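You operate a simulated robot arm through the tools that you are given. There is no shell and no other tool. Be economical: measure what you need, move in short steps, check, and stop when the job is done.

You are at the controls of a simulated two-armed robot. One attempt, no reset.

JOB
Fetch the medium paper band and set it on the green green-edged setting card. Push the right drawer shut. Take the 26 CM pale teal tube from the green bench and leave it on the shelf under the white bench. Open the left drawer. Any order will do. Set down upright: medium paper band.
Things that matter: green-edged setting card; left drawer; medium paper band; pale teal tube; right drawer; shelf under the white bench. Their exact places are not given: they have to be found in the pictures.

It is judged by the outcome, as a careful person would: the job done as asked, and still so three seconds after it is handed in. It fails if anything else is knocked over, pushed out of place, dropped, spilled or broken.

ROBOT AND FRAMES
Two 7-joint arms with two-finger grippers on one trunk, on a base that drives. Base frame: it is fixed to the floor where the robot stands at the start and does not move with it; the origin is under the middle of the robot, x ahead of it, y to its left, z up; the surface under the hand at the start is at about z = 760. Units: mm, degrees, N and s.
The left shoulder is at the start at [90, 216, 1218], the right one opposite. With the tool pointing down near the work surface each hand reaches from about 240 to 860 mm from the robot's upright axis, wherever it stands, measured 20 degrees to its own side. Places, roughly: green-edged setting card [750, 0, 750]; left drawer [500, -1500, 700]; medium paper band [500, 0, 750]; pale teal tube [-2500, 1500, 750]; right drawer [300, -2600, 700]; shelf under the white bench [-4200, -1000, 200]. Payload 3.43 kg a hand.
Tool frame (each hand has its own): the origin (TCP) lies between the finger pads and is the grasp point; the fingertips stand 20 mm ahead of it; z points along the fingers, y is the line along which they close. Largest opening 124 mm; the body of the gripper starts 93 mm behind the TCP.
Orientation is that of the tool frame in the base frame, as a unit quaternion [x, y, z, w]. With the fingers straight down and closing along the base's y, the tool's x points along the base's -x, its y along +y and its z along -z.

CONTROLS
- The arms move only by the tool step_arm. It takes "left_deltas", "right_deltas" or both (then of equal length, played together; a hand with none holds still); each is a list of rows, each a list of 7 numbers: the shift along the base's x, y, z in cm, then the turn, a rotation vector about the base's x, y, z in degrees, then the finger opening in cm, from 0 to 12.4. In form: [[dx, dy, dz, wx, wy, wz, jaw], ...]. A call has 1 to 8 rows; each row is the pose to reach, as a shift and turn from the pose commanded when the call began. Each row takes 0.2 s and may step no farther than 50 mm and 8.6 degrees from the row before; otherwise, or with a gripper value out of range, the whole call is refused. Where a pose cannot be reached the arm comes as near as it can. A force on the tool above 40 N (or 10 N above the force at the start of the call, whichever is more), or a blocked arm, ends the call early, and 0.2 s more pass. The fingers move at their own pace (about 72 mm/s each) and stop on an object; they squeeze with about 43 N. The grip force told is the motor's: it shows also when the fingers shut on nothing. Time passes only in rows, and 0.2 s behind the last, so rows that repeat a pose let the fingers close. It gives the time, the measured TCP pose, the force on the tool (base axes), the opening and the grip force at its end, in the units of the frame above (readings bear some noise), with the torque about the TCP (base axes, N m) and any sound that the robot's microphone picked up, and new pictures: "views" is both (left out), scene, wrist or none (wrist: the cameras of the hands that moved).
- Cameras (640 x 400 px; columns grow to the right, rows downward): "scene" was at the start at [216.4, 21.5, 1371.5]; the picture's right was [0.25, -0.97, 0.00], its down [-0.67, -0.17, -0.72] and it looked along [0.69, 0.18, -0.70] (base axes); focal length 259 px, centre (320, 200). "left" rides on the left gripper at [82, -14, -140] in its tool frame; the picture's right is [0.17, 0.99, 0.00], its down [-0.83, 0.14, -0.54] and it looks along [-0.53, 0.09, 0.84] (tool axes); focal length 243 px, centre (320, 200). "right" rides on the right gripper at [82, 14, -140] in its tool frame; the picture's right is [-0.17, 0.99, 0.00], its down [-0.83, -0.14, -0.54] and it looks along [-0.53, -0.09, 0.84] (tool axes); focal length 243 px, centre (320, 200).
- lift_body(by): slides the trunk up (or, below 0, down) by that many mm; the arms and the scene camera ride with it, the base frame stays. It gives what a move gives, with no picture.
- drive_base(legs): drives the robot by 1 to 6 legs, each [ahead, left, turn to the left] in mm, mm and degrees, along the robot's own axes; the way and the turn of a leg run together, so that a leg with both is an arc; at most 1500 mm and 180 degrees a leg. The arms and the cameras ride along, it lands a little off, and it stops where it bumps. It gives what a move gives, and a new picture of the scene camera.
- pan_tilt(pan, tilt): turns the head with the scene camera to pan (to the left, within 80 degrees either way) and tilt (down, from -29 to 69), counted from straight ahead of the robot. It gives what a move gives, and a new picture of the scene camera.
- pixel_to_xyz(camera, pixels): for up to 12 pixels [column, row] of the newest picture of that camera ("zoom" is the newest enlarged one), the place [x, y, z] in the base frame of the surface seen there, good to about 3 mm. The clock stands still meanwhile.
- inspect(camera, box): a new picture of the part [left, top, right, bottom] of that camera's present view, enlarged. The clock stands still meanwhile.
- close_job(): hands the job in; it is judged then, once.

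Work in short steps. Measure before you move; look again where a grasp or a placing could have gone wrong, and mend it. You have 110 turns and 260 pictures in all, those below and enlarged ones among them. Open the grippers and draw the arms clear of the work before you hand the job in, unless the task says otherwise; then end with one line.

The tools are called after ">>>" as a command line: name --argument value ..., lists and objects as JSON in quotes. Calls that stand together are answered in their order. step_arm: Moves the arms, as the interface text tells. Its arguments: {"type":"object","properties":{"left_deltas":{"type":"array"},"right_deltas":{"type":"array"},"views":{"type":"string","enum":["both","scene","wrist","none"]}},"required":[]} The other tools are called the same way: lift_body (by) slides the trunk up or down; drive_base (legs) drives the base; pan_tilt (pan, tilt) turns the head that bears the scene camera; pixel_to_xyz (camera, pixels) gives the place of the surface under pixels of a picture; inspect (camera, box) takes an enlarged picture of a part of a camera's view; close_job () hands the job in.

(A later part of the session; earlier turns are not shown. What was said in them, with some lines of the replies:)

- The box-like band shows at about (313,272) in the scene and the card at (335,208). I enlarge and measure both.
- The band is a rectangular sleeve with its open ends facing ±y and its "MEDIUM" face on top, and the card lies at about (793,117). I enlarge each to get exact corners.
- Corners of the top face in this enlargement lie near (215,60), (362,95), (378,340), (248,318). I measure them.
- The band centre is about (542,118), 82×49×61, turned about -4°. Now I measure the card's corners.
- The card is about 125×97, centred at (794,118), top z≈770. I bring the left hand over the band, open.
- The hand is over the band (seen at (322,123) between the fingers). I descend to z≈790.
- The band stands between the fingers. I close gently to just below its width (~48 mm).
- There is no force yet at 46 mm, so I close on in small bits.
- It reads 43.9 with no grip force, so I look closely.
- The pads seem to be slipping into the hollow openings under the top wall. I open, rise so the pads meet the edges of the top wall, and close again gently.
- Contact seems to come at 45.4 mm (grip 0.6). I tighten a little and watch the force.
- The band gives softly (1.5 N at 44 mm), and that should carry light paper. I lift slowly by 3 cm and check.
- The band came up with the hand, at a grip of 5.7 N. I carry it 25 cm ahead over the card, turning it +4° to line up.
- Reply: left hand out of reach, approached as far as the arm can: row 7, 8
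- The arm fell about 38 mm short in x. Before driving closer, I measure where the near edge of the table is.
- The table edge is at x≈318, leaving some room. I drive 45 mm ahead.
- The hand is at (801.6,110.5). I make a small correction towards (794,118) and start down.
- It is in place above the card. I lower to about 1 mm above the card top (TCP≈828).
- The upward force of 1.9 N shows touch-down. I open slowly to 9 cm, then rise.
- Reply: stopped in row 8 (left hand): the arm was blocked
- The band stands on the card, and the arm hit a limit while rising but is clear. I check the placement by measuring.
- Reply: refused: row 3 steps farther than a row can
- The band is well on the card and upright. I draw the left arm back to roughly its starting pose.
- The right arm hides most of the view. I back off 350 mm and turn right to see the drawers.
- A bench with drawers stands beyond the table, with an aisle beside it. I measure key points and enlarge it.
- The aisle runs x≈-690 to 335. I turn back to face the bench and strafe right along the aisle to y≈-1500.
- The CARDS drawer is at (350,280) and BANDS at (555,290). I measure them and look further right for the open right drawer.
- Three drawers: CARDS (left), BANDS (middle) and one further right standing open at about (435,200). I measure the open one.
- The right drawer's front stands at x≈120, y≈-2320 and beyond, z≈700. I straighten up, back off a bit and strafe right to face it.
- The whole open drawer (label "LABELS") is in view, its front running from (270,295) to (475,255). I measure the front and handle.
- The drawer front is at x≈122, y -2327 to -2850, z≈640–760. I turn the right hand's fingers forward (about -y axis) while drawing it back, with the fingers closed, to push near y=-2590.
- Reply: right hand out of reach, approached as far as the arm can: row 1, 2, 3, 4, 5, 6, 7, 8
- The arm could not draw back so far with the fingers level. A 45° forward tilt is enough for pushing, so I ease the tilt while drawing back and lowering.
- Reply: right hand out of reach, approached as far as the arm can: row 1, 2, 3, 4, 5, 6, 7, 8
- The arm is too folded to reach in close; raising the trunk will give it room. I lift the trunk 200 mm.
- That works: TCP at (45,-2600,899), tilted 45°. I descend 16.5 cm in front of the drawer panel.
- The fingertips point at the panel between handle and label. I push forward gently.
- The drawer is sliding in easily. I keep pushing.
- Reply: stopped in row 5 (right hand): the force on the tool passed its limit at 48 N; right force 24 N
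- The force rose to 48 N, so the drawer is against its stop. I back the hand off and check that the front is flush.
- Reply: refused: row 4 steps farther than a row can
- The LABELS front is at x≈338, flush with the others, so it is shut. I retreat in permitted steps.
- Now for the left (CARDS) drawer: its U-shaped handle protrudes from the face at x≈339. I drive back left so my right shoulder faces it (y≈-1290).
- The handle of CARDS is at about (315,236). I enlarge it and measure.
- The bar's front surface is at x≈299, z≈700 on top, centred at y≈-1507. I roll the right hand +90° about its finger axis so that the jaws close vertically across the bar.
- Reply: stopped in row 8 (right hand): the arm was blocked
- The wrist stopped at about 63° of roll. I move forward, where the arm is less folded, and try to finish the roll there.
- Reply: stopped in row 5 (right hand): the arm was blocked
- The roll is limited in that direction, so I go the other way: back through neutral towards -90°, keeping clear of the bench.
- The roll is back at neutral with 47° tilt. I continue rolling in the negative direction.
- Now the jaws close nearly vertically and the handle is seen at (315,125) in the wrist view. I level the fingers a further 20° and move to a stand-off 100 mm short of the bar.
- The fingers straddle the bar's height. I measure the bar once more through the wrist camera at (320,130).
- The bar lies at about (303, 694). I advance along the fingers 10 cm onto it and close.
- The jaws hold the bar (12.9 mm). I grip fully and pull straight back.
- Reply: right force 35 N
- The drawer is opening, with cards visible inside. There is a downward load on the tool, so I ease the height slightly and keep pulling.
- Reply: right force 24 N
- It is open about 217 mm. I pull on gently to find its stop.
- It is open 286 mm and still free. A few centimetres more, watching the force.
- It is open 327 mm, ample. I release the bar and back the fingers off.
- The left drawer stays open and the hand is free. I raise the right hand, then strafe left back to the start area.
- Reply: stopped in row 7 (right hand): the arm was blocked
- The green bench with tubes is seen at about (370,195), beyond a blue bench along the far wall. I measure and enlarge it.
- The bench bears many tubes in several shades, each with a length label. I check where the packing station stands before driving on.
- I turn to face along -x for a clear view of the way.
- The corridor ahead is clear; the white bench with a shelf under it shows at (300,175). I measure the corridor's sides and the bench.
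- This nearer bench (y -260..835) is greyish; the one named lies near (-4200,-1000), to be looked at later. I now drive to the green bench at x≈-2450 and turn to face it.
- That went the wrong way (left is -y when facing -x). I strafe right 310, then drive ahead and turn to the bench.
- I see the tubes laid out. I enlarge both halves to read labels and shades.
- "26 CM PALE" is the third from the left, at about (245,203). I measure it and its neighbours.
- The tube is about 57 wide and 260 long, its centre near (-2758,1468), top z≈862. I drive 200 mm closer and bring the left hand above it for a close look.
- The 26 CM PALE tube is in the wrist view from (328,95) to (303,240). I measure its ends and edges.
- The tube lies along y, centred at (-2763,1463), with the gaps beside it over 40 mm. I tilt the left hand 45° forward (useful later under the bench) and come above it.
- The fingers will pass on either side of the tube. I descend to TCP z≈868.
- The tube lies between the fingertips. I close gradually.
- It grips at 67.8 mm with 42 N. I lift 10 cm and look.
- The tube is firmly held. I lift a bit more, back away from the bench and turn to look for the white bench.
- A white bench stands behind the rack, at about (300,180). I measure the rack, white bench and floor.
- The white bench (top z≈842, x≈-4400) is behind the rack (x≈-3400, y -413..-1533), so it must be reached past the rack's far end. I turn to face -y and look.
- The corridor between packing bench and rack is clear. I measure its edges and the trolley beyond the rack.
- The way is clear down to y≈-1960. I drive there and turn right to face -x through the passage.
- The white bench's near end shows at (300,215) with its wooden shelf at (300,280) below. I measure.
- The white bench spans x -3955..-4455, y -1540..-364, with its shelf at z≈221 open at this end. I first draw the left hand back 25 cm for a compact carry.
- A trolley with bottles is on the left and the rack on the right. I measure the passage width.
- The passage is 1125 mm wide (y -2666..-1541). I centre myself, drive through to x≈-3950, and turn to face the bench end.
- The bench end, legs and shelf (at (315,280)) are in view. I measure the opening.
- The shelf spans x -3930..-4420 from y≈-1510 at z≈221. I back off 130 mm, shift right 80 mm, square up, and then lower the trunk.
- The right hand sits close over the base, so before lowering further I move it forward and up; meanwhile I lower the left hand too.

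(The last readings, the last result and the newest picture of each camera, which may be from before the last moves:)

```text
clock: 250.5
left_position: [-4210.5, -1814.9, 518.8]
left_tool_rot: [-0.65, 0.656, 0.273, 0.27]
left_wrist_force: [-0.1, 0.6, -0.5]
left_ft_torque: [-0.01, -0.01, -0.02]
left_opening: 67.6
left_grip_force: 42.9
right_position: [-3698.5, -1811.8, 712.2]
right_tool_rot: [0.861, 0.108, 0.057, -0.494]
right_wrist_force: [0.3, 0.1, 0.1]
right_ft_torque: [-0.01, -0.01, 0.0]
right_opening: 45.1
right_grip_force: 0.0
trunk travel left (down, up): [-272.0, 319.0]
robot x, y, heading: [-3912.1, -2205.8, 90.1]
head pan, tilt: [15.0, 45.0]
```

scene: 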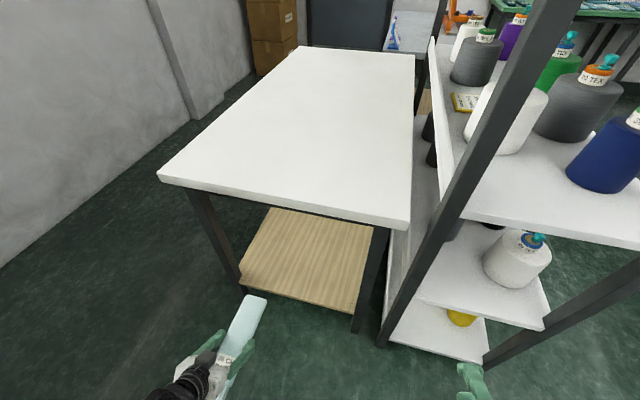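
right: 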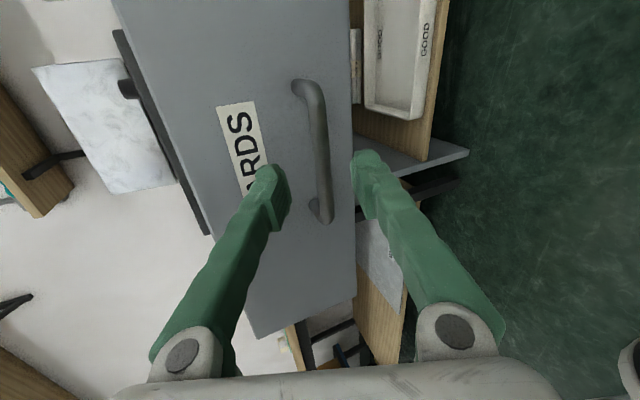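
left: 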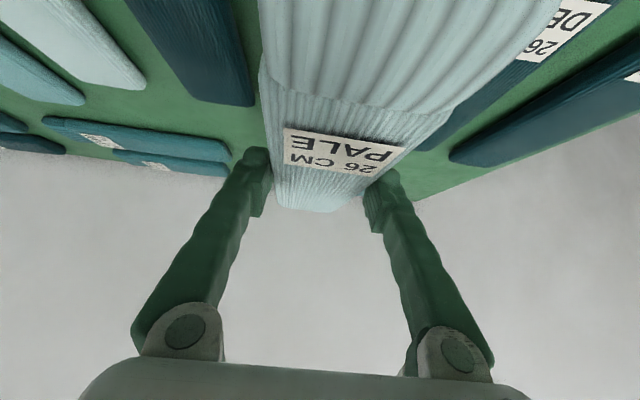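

Good. I lower the trunk by 190 more, bringing the tube to about z 330.

>>> lift_body --by -190

>>> pan_tilt --pan 15 --tilt 40

```text
clock: 252.6
left_position: [-4210.4, -1817.5, 328.0]
left_tool_rot: [-0.651, 0.655, 0.274, 0.269]
left_wrist_force: [0.1, -0.7, -0.7]
left_ft_torque: [0.0, 0.0, 0.01]
left_opening: 67.5
left_grip_force: 43.1
right_position: [-3698.3, -1816.6, 499.5]
right_tool_rot: [0.876, 0.109, 0.052, -0.466]
right_wrist_force: [-1.0, 0.2, -0.4]
right_ft_torque: [-0.01, 0.02, 0.0]
right_opening: 45.1
right_grip_force: 0.1
trunk travel left (down, up): [-82.0, 509.0]
robot x, y, heading: [-3910.5, -2206.3, 90.2]
head pan, tilt: [15.0, 45.0]
```

```text
clock: 253.3
left_position: [-4209.5, -1816.5, 328.8]
left_tool_rot: [-0.65, 0.656, 0.273, 0.27]
left_wrist_force: [0.5, 0.7, 0.2]
left_ft_torque: [0.0, 0.05, 0.0]
left_opening: 67.7
left_grip_force: 43.3
right_position: [-3699.3, -1815.2, 499.0]
right_tool_rot: [0.876, 0.109, 0.052, -0.467]
right_wrist_force: [-0.1, 0.7, 0.6]
right_ft_torque: [0.05, 0.02, 0.01]
right_opening: 45.0
right_grip_force: 0.1
trunk travel left (down, up): [-82.0, 509.0]
robot x, y, heading: [-3914.9, -2202.9, 90.1]
head pan, tilt: [15.0, 40.0]
```

scene: 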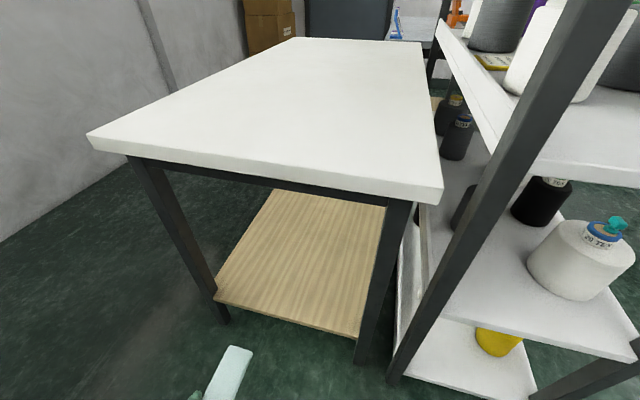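

The tube points into the opening, 80 mm above shelf level. I drive 150 mm ahead, then extend the arm.

>>> drive_base --legs '[[150, 0, 0]]'

>>> step_arm --left_deltas '[[0, 4, -0.5, 0, 0, 0, 5], [0, 8, -1, 0, 0, 0, 5], [0.5, 12, -1.5, 0, 0, 0, 5], [0.5, 16, -2, 0, 0, 0, 5], [1, 20, -2.5, 0, 0, 0, 5]]' --views "both"

```text
clock: 254.8
left_position: [-4210.0, -1665.2, 328.0]
left_tool_rot: [-0.651, 0.655, 0.274, 0.268]
left_wrist_force: [-1.2, 0.5, 0.0]
left_ft_torque: [-0.02, -0.04, 0.02]
left_opening: 67.8
left_grip_force: 43.1
right_position: [-3699.3, -1662.6, 498.2]
right_tool_rot: [0.877, 0.109, 0.052, -0.466]
right_wrist_force: [-0.3, -0.8, -0.5]
right_ft_torque: [-0.03, 0.02, -0.02]
right_opening: 44.8
right_grip_force: 0.0
trunk travel left (down, up): [-82.0, 509.0]
robot x, y, heading: [-3912.2, -2057.4, 90.3]
head pan, tilt: [15.0, 40.0]
```

scene: 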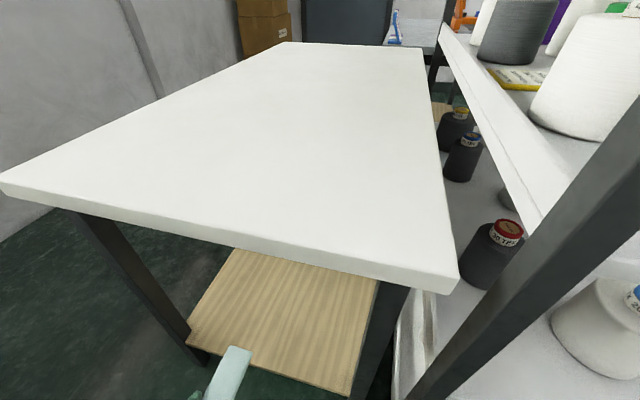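

```text
clock: 256.0
left_position: [-4200.3, -1467.2, 302.3]
left_tool_rot: [-0.651, 0.655, 0.273, 0.269]
left_wrist_force: [-0.6, -0.6, 0.1]
left_ft_torque: [0.0, -0.01, 0.01]
left_opening: 67.6
left_grip_force: 43.2
right_position: [-3699.2, -1663.2, 498.6]
right_tool_rot: [0.876, 0.11, 0.052, -0.466]
right_wrist_force: [0.3, -0.6, 0.7]
right_ft_torque: [-0.01, -0.03, 0.02]
right_opening: 45.2
right_grip_force: 0.0
trunk travel left (down, up): [-82.0, 509.0]
robot x, y, heading: [-3910.9, -2056.6, 90.2]
head pan, tilt: [15.0, 40.0]
```

scene: 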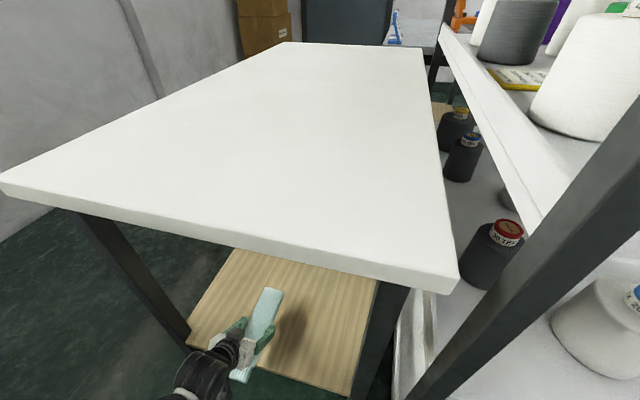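
left: 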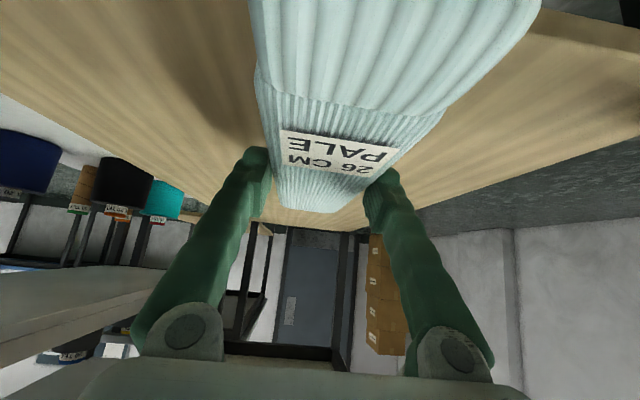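

The tube is entering over the shelf. I extend 14 cm more and lower towards the shelf.

>>> step_arm --left_deltas '[[0, 4, -0.5, 0, 0, 0, 5], [0, 8, -1, 0, 0, 0, 5], [0, 12, -2, 0, 0, 0, 5], [0, 14, -3.5, 0, 0, 0, 5], [0, 14, -4.7, 0, 0, 0, 5], [0, 14, -5.2, 0, 0, 0, 5], [0, 14, -5.4, 0, 0, 0, 5]]' --views "both"

```text
clock: 257.6
left_position: [-4200.7, -1326.8, 249.8]
left_tool_rot: [-0.651, 0.654, 0.274, 0.269]
left_wrist_force: [0.0, -0.2, -0.2]
left_ft_torque: [-0.01, 0.01, -0.02]
left_opening: 67.6
left_grip_force: 43.2
right_position: [-3700.3, -1664.5, 498.8]
right_tool_rot: [0.876, 0.109, 0.051, -0.466]
right_wrist_force: [-0.6, 0.3, 0.2]
right_ft_torque: [0.01, 0.04, 0.0]
right_opening: 45.2
right_grip_force: 0.1
trunk travel left (down, up): [-82.0, 509.0]
robot x, y, heading: [-3915.1, -2053.6, 90.2]
head pan, tilt: [15.0, 40.0]
```

scene: 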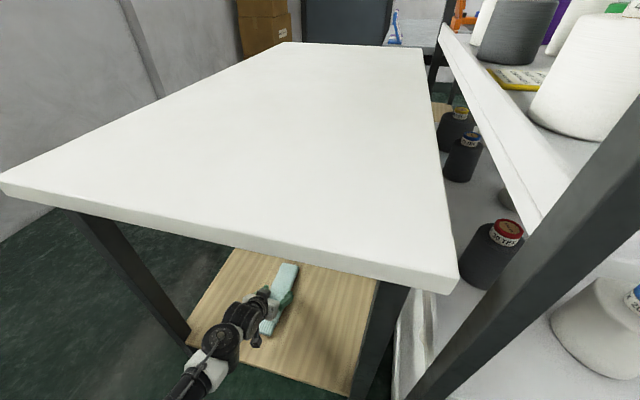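
left: 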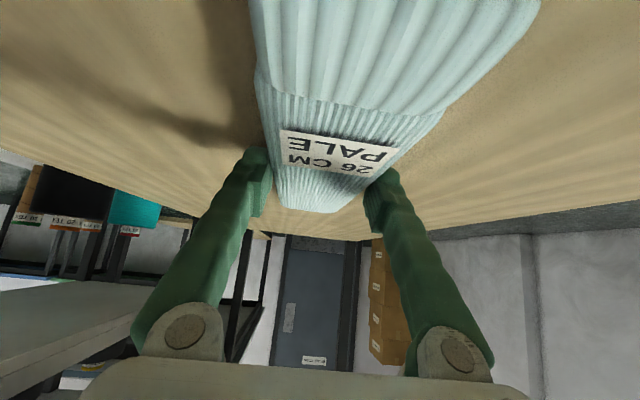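

No contact is felt yet. I lower by up to 4 mm, then open slowly.

>>> step_arm --left_deltas '[[0, 0, -0.15, 0, 0, 0, 5], [0, 0, -0.3, 0, 0, 0, 5], [0, 0, -0.3, 0, 0, 0, 5]]' --views "none"

>>> step_arm --left_deltas '[[0, 0, 0, 0, 0, 0, 6.9], [0, 0, 0, 0, 0, 0, 7.3], [0, 0, 0, 0, 0, 0, 8.4], [0, 0, 0, 0, 0, 0, 9.2], [0, 0, 0, 0, 0, 0, 9.2]]' --views "wrist"

```text
clock: 258.4
left_position: [-4199.2, -1325.3, 248.7]
left_tool_rot: [-0.651, 0.654, 0.275, 0.271]
left_wrist_force: [-1.2, -1.9, 13.2]
left_ft_torque: [0.0, -0.38, -0.07]
left_opening: 67.5
left_grip_force: 43.4
right_position: [-3699.6, -1664.3, 498.8]
right_tool_rot: [0.876, 0.11, 0.052, -0.466]
right_wrist_force: [-0.1, -0.5, 0.3]
right_ft_torque: [0.01, 0.01, 0.0]
right_opening: 45.1
right_grip_force: 0.1
trunk travel left (down, up): [-82.0, 509.0]
robot x, y, heading: [-3912.0, -2058.6, 90.1]
head pan, tilt: [15.0, 40.0]
```

```text
clock: 259.6
left_position: [-4199.2, -1326.3, 247.2]
left_tool_rot: [-0.651, 0.654, 0.274, 0.27]
left_wrist_force: [0.3, -0.4, -0.5]
left_ft_torque: [0.0, 0.02, -0.04]
left_opening: 91.9
left_grip_force: 0.0
right_position: [-3702.3, -1663.2, 499.3]
right_tool_rot: [0.876, 0.109, 0.052, -0.466]
right_wrist_force: [0.2, -0.9, 0.1]
right_ft_torque: [0.01, 0.03, -0.02]
right_opening: 45.3
right_grip_force: 0.1
trunk travel left (down, up): [-82.0, 509.0]
robot x, y, heading: [-3912.5, -2055.7, 90.1]
head pan, tilt: [15.0, 40.0]
```

left: 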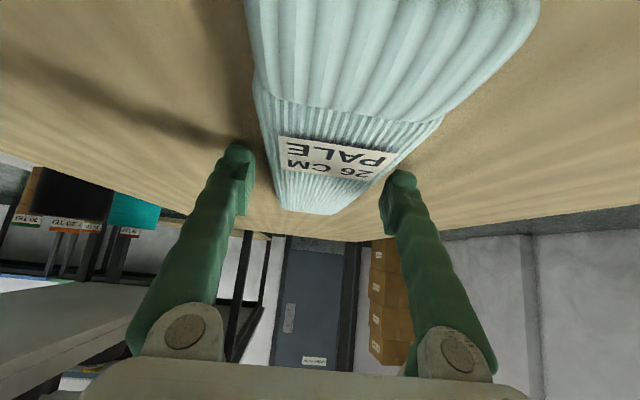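

The tube is released on the shelf. I raise the hand and draw it back out.

>>> step_arm --left_deltas '[[0, 0, 2, 0, 0, 0, 9.2], [0, -0.5, 5, 0, 0, 0, 9.2], [0, -4, 7, 0, 0, 0, 9.2], [0, -8.5, 8, 0, 0, 0, 9.2], [0, -13, 8, 0, 0, 0, 9.2], [0, -17.5, 8, 0, 0, 0, 9.2], [0, -22, 8, 0, 0, 0, 9.2], [0, -26.5, 8, 0, 0, 0, 9.2]]' --views "both"

```text
clock: 261.4
left_position: [-4198.2, -1591.4, 326.0]
left_tool_rot: [-0.651, 0.655, 0.274, 0.27]
left_wrist_force: [-0.3, 0.3, -0.1]
left_ft_torque: [-0.01, 0.0, -0.01]
left_opening: 92.1
left_grip_force: 0.1
right_position: [-3699.5, -1664.4, 498.1]
right_tool_rot: [0.877, 0.109, 0.052, -0.466]
right_wrist_force: [-0.2, 0.3, 0.5]
right_ft_torque: [0.04, -0.04, -0.01]
right_opening: 45.0
right_grip_force: 0.0
trunk travel left (down, up): [-82.0, 509.0]
robot x, y, heading: [-3909.0, -2055.3, 90.1]
head pan, tilt: [15.0, 40.0]
```

scene: 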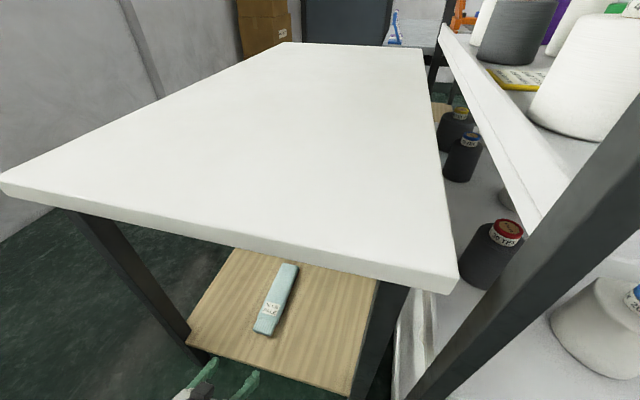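
left: 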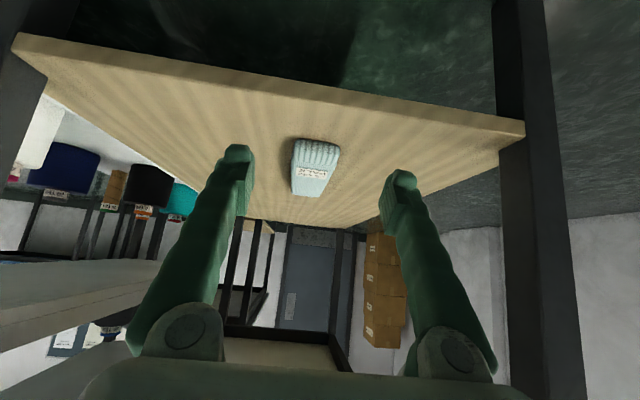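

The tube lies well inside on the shelf, and all four parts are done. I back the robot clear of the bench.

>>> drive_base --legs '[[-150, 0, 0]]'

>>> step_arm --right_deltas '[[0, 0, 0.5, 0, 0, 0, 9]]' --left_deltas '[[0, 0, 1, 0, 0, 0, 9.2]]' --views "scene"

```text
clock: 263.0
left_position: [-4198.0, -1741.5, 327.0]
left_tool_rot: [-0.652, 0.654, 0.274, 0.269]
left_wrist_force: [0.2, -0.4, -0.4]
left_ft_torque: [0.03, -0.03, 0.0]
left_opening: 91.9
left_grip_force: 0.0
right_position: [-3700.1, -1812.7, 499.1]
right_tool_rot: [0.876, 0.111, 0.05, -0.466]
right_wrist_force: [-0.3, -0.4, -0.1]
right_ft_torque: [-0.01, 0.04, 0.02]
right_opening: 44.8
right_grip_force: 0.1
trunk travel left (down, up): [-82.0, 509.0]
robot x, y, heading: [-3914.2, -2202.3, 90.2]
head pan, tilt: [15.0, 40.0]
```

scene: 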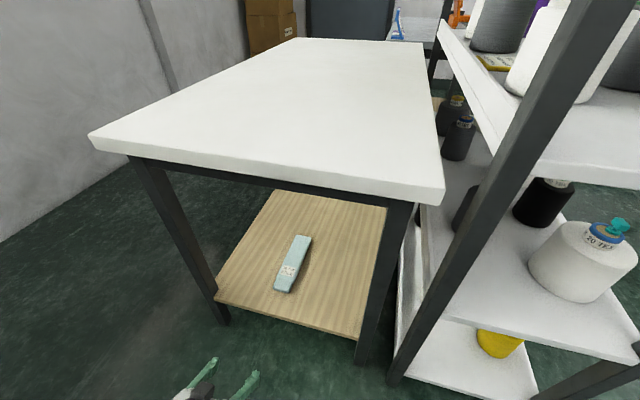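

```text
clock: 263.4
left_position: [-4199.2, -1740.9, 337.2]
left_tool_rot: [0.653, -0.653, -0.275, -0.268]
left_wrist_force: [-0.7, 0.5, 0.1]
left_ft_torque: [0.01, 0.01, -0.02]
left_opening: 92.1
left_grip_force: 0.1
right_position: [-3701.7, -1813.3, 498.4]
right_tool_rot: [0.877, 0.111, 0.051, -0.465]
right_wrist_force: [0.0, -0.9, -0.3]
right_ft_torque: [-0.01, 0.0, -0.04]
right_opening: 90.0
right_grip_force: 0.0
right hand out of reach, approached as far as the arm can: row 1
trunk travel left (down, up): [-82.0, 509.0]
robot x, y, heading: [-3912.4, -2205.3, 90.4]
head pan, tilt: [15.0, 40.0]
```

scene: 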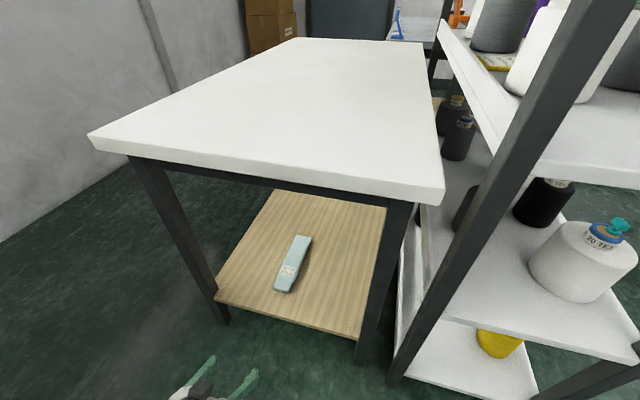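

Both grippers are open and clear, and the tube rests on the shelf. I hand the job in.

>>> close_job

```text
The job is handed in.
```

All four parts are done and the job is handed in: the medium paper band stands upright on the green-edged card, the right drawer is shut, the 26 CM pale teal tube is on the shelf under the white bench, and the left drawer is open about 33 cm.
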